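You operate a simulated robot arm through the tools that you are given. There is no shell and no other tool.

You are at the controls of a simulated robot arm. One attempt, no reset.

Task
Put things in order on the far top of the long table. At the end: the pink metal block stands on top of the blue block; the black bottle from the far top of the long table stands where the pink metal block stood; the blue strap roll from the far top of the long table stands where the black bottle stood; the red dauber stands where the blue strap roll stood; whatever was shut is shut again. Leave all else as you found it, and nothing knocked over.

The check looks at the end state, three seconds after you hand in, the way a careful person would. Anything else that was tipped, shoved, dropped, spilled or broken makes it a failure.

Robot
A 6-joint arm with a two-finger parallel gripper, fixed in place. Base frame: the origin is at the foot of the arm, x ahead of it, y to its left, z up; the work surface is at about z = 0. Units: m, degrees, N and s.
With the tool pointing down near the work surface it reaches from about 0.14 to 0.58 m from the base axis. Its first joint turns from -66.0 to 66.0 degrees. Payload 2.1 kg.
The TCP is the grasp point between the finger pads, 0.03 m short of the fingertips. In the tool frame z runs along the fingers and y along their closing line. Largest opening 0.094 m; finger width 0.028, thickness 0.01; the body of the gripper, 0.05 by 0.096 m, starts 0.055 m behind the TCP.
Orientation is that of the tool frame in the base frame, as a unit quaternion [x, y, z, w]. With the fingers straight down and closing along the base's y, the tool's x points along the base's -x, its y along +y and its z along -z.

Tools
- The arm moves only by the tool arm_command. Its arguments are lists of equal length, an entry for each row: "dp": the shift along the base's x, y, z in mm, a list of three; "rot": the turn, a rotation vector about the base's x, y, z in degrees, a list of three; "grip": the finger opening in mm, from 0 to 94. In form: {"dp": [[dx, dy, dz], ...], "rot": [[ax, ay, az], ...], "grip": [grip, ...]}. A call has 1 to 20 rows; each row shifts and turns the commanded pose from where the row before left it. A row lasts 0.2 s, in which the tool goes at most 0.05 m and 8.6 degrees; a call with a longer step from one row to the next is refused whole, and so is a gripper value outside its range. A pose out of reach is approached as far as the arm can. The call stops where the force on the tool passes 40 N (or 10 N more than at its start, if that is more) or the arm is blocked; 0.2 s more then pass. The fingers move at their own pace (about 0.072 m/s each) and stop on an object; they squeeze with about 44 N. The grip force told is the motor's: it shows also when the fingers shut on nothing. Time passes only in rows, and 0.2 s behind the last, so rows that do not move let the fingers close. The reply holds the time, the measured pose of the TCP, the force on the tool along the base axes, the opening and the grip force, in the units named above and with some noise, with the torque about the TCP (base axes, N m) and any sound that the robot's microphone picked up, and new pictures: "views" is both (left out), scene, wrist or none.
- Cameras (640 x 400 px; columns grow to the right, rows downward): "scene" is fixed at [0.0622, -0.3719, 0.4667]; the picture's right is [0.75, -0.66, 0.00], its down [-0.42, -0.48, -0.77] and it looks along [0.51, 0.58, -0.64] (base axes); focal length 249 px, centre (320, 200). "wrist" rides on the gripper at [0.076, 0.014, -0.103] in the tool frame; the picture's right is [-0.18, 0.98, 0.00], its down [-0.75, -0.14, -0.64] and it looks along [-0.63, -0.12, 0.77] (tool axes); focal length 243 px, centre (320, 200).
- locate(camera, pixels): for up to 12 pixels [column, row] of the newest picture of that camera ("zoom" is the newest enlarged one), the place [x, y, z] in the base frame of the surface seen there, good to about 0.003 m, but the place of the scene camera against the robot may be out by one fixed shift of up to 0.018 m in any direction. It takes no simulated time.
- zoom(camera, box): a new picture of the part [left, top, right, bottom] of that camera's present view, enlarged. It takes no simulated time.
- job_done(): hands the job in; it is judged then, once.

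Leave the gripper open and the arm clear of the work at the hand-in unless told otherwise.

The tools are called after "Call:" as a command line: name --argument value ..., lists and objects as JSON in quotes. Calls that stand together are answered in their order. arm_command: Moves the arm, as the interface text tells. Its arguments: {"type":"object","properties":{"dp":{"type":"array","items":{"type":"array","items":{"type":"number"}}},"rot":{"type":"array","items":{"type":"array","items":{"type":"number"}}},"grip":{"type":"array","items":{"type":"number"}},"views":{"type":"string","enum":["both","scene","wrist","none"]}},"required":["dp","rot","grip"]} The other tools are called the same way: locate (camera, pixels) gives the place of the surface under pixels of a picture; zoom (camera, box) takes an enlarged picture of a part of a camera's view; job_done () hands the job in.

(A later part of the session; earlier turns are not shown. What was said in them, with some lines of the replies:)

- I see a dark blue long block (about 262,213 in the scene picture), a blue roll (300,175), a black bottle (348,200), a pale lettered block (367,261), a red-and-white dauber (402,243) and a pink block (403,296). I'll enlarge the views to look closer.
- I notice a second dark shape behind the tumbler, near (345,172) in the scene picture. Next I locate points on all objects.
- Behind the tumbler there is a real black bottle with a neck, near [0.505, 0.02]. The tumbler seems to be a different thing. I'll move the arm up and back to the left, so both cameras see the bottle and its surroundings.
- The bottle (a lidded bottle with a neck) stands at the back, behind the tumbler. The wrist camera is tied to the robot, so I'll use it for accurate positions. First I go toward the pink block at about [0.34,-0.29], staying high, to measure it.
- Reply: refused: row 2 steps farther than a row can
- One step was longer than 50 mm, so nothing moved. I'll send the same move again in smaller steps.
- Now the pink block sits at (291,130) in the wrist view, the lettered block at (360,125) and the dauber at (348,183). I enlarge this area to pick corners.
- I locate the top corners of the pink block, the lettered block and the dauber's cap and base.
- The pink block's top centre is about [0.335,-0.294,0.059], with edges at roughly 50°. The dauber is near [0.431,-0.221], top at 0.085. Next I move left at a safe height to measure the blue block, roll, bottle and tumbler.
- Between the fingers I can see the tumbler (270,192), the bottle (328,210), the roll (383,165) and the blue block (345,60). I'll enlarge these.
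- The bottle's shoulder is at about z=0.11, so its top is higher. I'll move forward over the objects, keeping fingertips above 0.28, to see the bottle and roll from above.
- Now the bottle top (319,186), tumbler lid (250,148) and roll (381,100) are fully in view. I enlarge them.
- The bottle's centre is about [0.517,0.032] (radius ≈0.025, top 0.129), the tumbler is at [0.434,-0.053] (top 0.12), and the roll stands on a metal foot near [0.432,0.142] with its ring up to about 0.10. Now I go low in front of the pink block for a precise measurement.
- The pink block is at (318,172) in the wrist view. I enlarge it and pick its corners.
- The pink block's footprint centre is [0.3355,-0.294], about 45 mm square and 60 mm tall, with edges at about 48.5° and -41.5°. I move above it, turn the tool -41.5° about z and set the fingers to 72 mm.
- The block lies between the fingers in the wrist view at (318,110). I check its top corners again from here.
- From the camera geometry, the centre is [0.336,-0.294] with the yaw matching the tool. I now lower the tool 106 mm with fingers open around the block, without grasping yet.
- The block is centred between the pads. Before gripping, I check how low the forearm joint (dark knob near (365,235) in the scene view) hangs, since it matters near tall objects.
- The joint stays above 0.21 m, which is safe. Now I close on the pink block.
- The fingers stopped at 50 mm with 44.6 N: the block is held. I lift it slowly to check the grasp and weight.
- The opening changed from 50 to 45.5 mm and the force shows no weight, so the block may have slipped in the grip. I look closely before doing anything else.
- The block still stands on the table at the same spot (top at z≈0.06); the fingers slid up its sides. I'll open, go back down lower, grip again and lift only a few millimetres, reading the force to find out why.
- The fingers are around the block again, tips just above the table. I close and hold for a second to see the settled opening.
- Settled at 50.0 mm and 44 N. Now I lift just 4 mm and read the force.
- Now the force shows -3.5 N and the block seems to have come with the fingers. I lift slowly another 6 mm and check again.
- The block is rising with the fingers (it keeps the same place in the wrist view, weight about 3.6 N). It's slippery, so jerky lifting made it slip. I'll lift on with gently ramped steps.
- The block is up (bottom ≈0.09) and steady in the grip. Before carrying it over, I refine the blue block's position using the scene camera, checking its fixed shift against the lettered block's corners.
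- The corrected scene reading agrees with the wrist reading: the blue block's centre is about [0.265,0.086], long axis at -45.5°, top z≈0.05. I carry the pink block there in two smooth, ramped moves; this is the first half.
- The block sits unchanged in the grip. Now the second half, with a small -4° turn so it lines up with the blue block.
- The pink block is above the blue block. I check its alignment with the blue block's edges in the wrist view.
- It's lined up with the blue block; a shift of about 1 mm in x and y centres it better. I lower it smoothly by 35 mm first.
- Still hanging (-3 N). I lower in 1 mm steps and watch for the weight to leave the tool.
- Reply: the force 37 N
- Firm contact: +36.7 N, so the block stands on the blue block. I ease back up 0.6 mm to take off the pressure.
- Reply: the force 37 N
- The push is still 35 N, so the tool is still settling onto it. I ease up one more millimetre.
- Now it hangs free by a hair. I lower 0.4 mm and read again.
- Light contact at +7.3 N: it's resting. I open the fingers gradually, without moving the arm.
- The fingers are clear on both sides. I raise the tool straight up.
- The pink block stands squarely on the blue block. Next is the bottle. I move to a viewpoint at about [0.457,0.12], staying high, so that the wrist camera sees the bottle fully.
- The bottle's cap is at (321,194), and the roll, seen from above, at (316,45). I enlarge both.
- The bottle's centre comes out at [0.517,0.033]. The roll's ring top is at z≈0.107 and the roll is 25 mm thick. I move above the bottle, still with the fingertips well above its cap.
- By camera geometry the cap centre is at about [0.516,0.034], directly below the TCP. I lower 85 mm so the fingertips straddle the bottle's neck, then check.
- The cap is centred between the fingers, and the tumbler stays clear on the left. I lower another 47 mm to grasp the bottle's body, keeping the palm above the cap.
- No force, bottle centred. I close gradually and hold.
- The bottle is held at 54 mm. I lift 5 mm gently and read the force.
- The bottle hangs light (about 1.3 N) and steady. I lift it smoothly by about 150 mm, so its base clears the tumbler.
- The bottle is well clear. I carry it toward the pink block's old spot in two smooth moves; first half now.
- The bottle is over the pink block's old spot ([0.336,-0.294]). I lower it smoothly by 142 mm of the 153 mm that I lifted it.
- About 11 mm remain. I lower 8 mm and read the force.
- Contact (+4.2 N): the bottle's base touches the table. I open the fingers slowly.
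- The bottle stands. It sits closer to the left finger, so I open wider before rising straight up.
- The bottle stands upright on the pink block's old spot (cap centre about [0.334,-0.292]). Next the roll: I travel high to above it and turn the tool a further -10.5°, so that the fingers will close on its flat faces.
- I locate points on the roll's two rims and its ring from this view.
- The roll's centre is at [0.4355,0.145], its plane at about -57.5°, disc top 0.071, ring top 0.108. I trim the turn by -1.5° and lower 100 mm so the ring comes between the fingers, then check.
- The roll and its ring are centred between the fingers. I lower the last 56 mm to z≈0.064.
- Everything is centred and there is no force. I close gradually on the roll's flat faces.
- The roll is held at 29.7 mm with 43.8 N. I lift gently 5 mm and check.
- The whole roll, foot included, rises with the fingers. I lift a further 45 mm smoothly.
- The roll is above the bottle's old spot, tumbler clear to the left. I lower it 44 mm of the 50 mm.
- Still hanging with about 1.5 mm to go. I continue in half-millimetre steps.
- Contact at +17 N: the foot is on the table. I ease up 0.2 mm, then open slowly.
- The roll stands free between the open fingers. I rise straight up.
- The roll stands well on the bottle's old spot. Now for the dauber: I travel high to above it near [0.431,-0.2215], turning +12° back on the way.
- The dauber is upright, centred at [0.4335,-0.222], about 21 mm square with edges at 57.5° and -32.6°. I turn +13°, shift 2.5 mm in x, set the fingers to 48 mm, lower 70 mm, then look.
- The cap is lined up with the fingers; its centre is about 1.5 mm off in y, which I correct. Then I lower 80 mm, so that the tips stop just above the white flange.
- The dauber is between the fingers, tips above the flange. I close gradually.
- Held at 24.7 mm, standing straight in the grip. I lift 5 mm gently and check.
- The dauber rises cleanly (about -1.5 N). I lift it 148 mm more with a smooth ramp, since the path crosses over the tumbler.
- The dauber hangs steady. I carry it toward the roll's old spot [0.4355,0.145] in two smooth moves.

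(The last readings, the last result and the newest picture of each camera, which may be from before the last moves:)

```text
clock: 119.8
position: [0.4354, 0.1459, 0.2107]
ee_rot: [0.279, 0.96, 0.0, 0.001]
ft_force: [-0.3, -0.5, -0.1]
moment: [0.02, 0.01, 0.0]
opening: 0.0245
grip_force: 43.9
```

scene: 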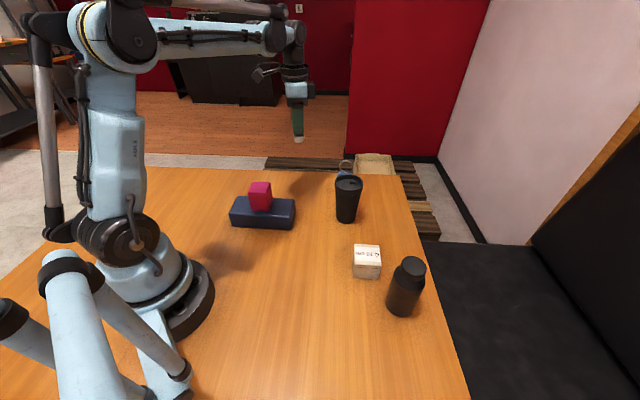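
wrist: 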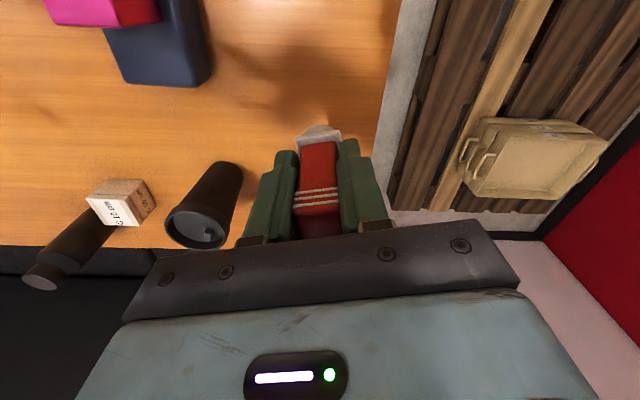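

The dauber is above the roll's old spot. I lower it 142 mm of the 153 mm.

Call:
arm_command --dp '[[0, 0, -2], [0, 0, -4], [0, 0, -7], [0, 0, -10], [0, 0, -12], [0, 0, -13], [0, 0, -13], [0, 0, -13], [0, 0, -13], [0, 0, -12], [0, 0, -10], [0, 0, -8], [0, 0, -7], [0, 0, -6], [0, 0, -5], [0, 0, -4], [0, 0, -2], [0, 0, -1], [0, 0, 0]]' --rot '[[0, 0, 0], [0, 0, 0], [0, 0, 0], [0, 0, 0], [0, 0, 0], [0, 0, 0], [0, 0, 0], [0, 0, 0], [0, 0, 0], [0, 0, 0], [0, 0, 0], [0, 0, 0], [0, 0, 0], [0, 0, 0], [0, 0, 0], [0, 0, 0], [0, 0, 0], [0, 0, 0], [0, 0, 0]]' --grip '[0, 0, 0, 0, 0, 0, 0, 0, 0, 0, 0, 0, 0, 0, 0, 0, 0, 0, 0]' --views "both"

Call:
arm_command --dp '[[0, 0, -2], [0, 0, -2], [0, 0, -2], [0, 0, -1.5], [0, 0, -1], [0, 0, 0]]' --rot '[[0, 0, 0], [0, 0, 0], [0, 0, 0], [0, 0, 0], [0, 0, 0], [0, 0, 0]]' --grip '[0, 0, 0, 0, 0, 0]' --views "none"

```text
clock: 123.8
position: [0.4362, 0.1438, 0.0699]
ee_rot: [0.279, 0.96, 0.0, 0.0]
ft_force: [0.2, 0.0, -0.6]
moment: [-0.01, 0.01, 0.02]
opening: 0.0244
grip_force: 44.0
```

scene: 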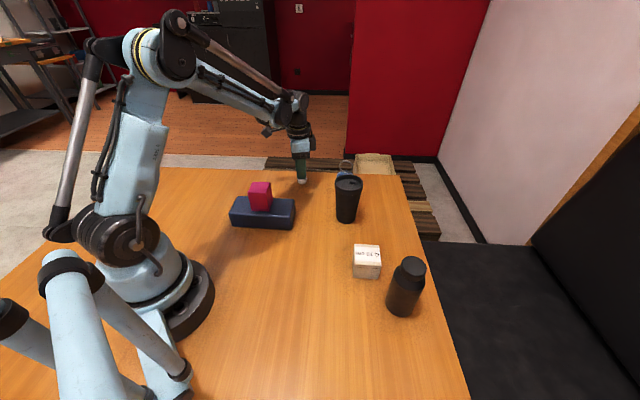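
wrist: 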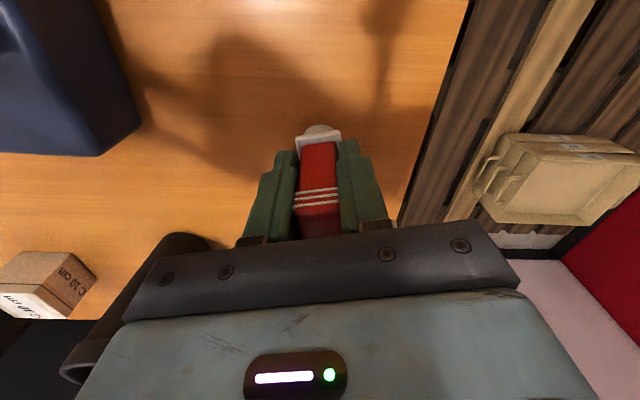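

```text
clock: 125.2
position: [0.4367, 0.1449, 0.0592]
ee_rot: [0.279, 0.96, 0.0, 0.001]
ft_force: [0.1, 0.1, 0.2]
moment: [0.03, 0.01, -0.03]
opening: 0.0246
grip_force: 44.0
```

About 2.5 mm to go; I continue in small steps and watch the force.

Call:
arm_command --dp '[[0, 0, -0.7], [0, 0, -0.5], [0, 0, 0]]' --rot '[[0, 0, 0], [0, 0, 0], [0, 0, 0]]' --grip '[0, 0, 0]' --views "none"

Call:
arm_command --dp '[[0, 0, -0.4], [0, 0, 0]]' --rot '[[0, 0, 0], [0, 0, 0]]' --grip '[0, 0]' --views "none"

```text
clock: 126.0
position: [0.4365, 0.1454, 0.0592]
ee_rot: [0.28, 0.96, 0.0, 0.0]
ft_force: [1.0, 0.1, -0.5]
moment: [0.01, 0.01, 0.03]
opening: 0.0246
grip_force: 43.8
```

```text
clock: 126.6
position: [0.4363, 0.1462, 0.0587]
ee_rot: [0.279, 0.96, 0.0, 0.001]
ft_force: [0.1, -0.3, 0.9]
moment: [-0.03, -0.02, -0.03]
opening: 0.0244
grip_force: 44.1
```

Call:
arm_command --dp '[[0, 0, -0.4], [0, 0, 0]]' --rot '[[0, 0, 0], [0, 0, 0]]' --grip '[0, 0]' --views "none"

```text
clock: 127.2
position: [0.4344, 0.1447, 0.0575]
ee_rot: [0.279, 0.96, -0.001, 0.001]
ft_force: [0.7, 0.9, 11.0]
moment: [-0.02, -0.02, 0.05]
opening: 0.0245
grip_force: 44.3
```

Contact at +11 N: the base is on the table. I ease up 0.1 mm and open slowly.

Call:
arm_command --dp '[[0, 0, 0.1], [0, 0, 0], [0, 0, 0], [0, 0, 0], [0, 0, 0], [0, 0, 0], [0, 0, 0], [0, 0, 0], [0, 0, 0], [0, 0, 0]]' --rot '[[0, 0, 0], [0, 0, 0], [0, 0, 0], [0, 0, 0], [0, 0, 0], [0, 0, 0], [0, 0, 0], [0, 0, 0], [0, 0, 0], [0, 0, 0]]' --grip '[0, 23, 25, 26, 27, 29, 33, 40, 50, 56]'

Call:
zoom --camera "wrist" --box '[240, 100, 400, 240]'

```text
clock: 129.4
position: [0.4358, 0.1455, 0.0584]
ee_rot: [0.279, 0.96, -0.001, 0.001]
ft_force: [0.1, -0.4, 1.0]
moment: [0.0, -0.03, 0.02]
opening: 0.0562
grip_force: 0.0
```

scene: 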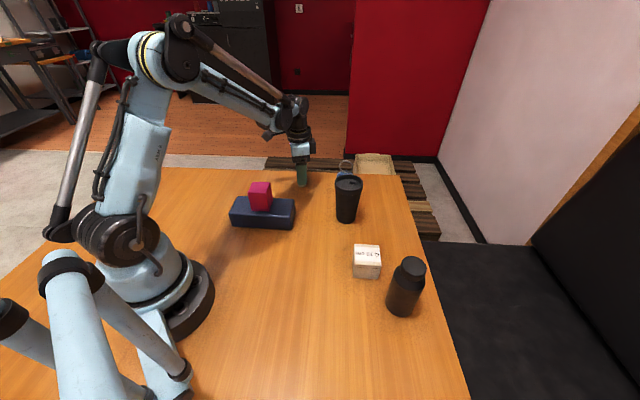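
wrist: 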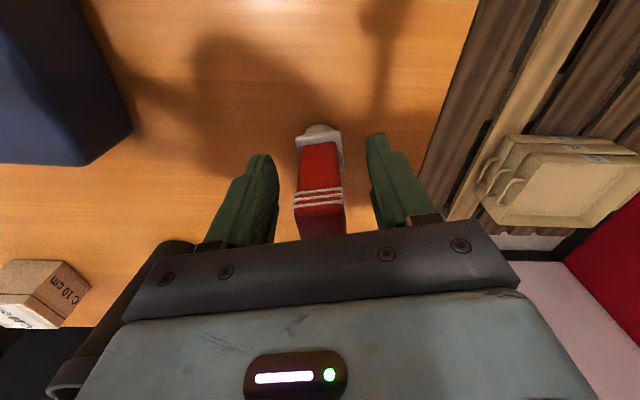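

```text
2.86 times, centred on (320, 170) of wrist
```

zoom: 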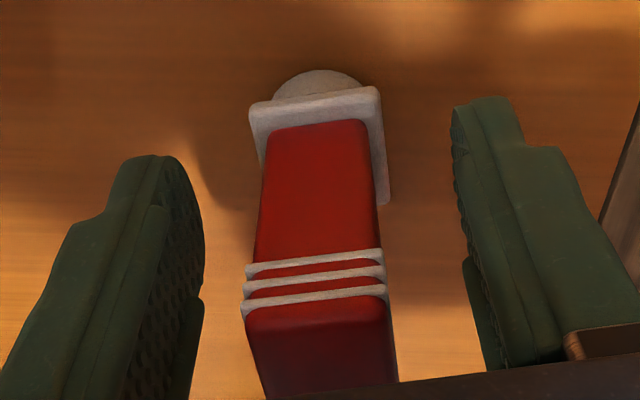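

The dauber stands free. I rise straight up and check everything.

Call:
arm_command --dp '[[0, 0, 4], [0, 0, 10], [0, 0, 20], [0, 0, 30], [0, 0, 40], [0, 0, 40], [0, 0, 30], [0, 0, 0]]' --rot '[[0, 0, 0], [0, 0, 0], [0, 0, 0], [0, 0, 0], [0, 0, 0], [0, 0, 0], [0, 0, 0], [0, 0, 0]]' --grip '[56, 56, 56, 56, 56, 56, 56, 56]'

Call:
zoom --camera "wrist" --box '[240, 30, 400, 150]'

```text
clock: 131.2
position: [0.4345, 0.1472, 0.2335]
ee_rot: [0.279, 0.96, 0.0, 0.001]
ft_force: [0.8, -0.5, 1.2]
moment: [-0.01, -0.02, -0.02]
opening: 0.0558
grip_force: 0.1
```

scene: 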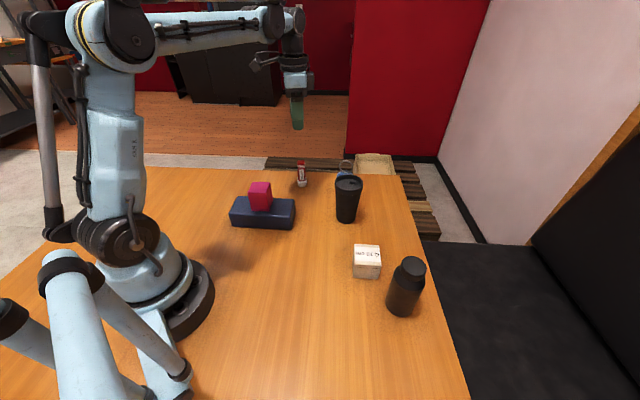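
wrist: 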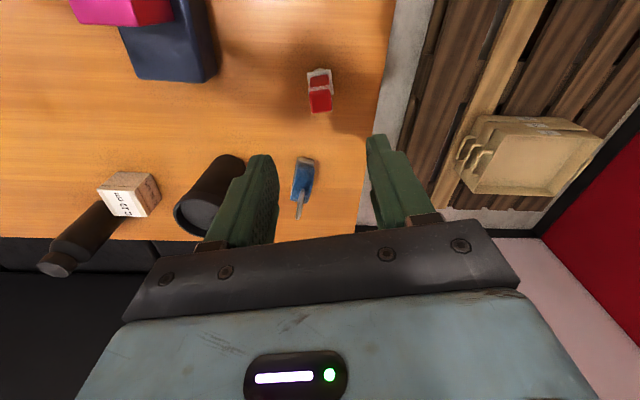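

```text
3.33 times, centred on (320, 90) of wrist
```

zoom: 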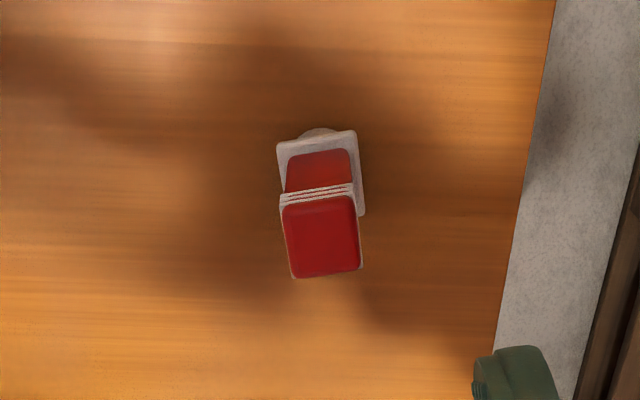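

The dauber stands within about 3 mm of the roll's old spot. I now retract the arm, high and clear of all objects, open the gripper and look over the result.

Call:
arm_command --dp '[[0, 0, 30], [-10, -10, 30], [-25, -30, 10], [-30, -35, 0], [-30, -35, 0], [-25, -35, 0], [-15, -35, 0], [0, -35, 0], [0, -30, 0], [0, -20, 0], [0, 0, 0], [0, 0, 0]]' --rot '[[0, 0, 0], [0, 0, 0], [0, 0, 3.5], [0, 0, 4], [0, 0, 4], [0, 0, 4], [0, 0, 4], [0, 0, 4], [0, 0, 4], [0, 0, 4], [0, 0, 1], [0, 0, 0]]' --grip '[56, 60, 70, 80, 90, 94, 94, 94, 94, 94, 94, 94]'

Call:
zoom --camera "scene" --box '[210, 130, 370, 240]'

Call:
zoom --camera "scene" --box '[320, 150, 480, 330]'

```text
clock: 133.8
position: [0.3023, -0.12, 0.303]
ee_rot: [-0.001, 1.0, 0.0, 0.001]
ft_force: [0.8, 0.2, 0.6]
moment: [-0.03, 0.02, 0.01]
opening: 0.0938
grip_force: 0.0
```

scene: 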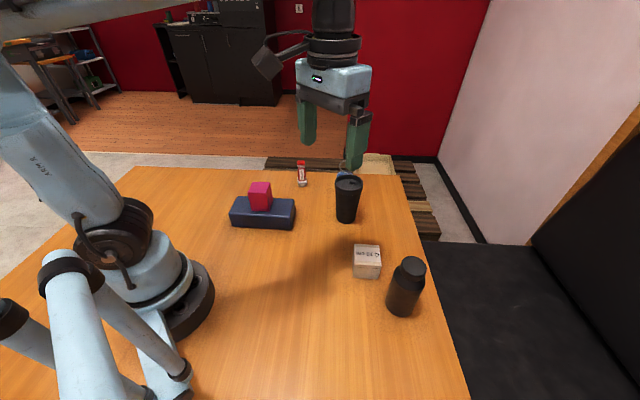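
wrist: 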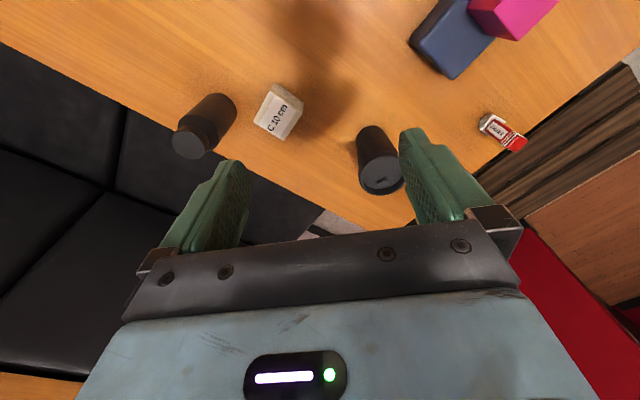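

```text
3.64 times, centred on (290, 185) of scene
```

zoom: 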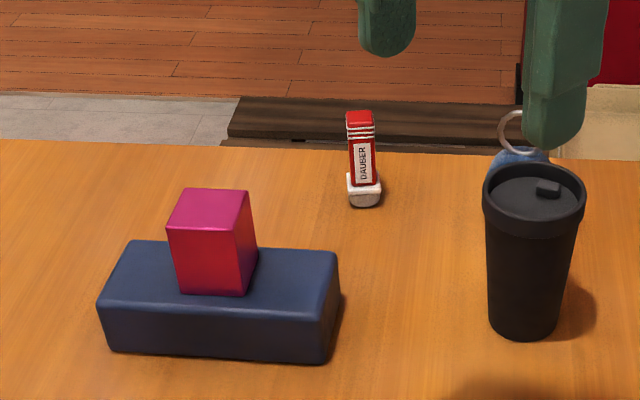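

```text
2.22 times, centred on (400, 240) of scene
```

zoom: 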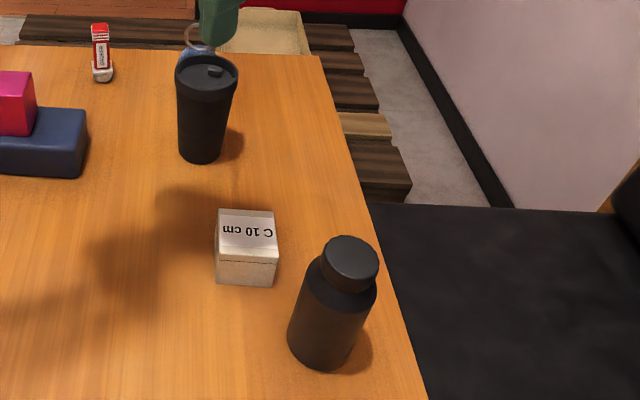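

The picture from the starting pose shows everything in place:
- The pink block is on the blue block.
- The bottle is on the pink block's old spot.
- The roll is on the bottle's old spot, with its ring visible behind the tumbler.
- The dauber is on the roll's old spot.

The tumbler, lettered block and blue block sit at the same pixels as at the start. I opened nothing that had been shut. The gripper is open and clear of the work, so I hand in.

Call:
job_done

```text
The job is handed in.
```

I rearranged everything as asked and handed the job in. From the final pictures, all four objects stand where you wanted them:

- **Pink metal block:** it stands on top of the blue block, close to centred and lined up with it.
- **Black bottle:** it stands upright where the pink block was, within about 3 mm.
- **Blue strap roll:** it stands on its foot where the bottle was. In the last picture it is mostly hidden behind the tumbler, but I saw it standing there right after placing it.
- **Red dauber:** it stands upright where the strap roll was, within about 3 mm.

The first lift of the pink block failed: it slipped out of the fingers but stayed standing on the table. I gripped it again lower and moved it more slowly, and it held.

The tumbler, the lettered "C 10 cm" block and the blue block look unmoved compared with the first pictures. I found nothing that needed opening, so nothing had to be shut again. The gripper is open and the arm is back near its starting pose, clear of the table.
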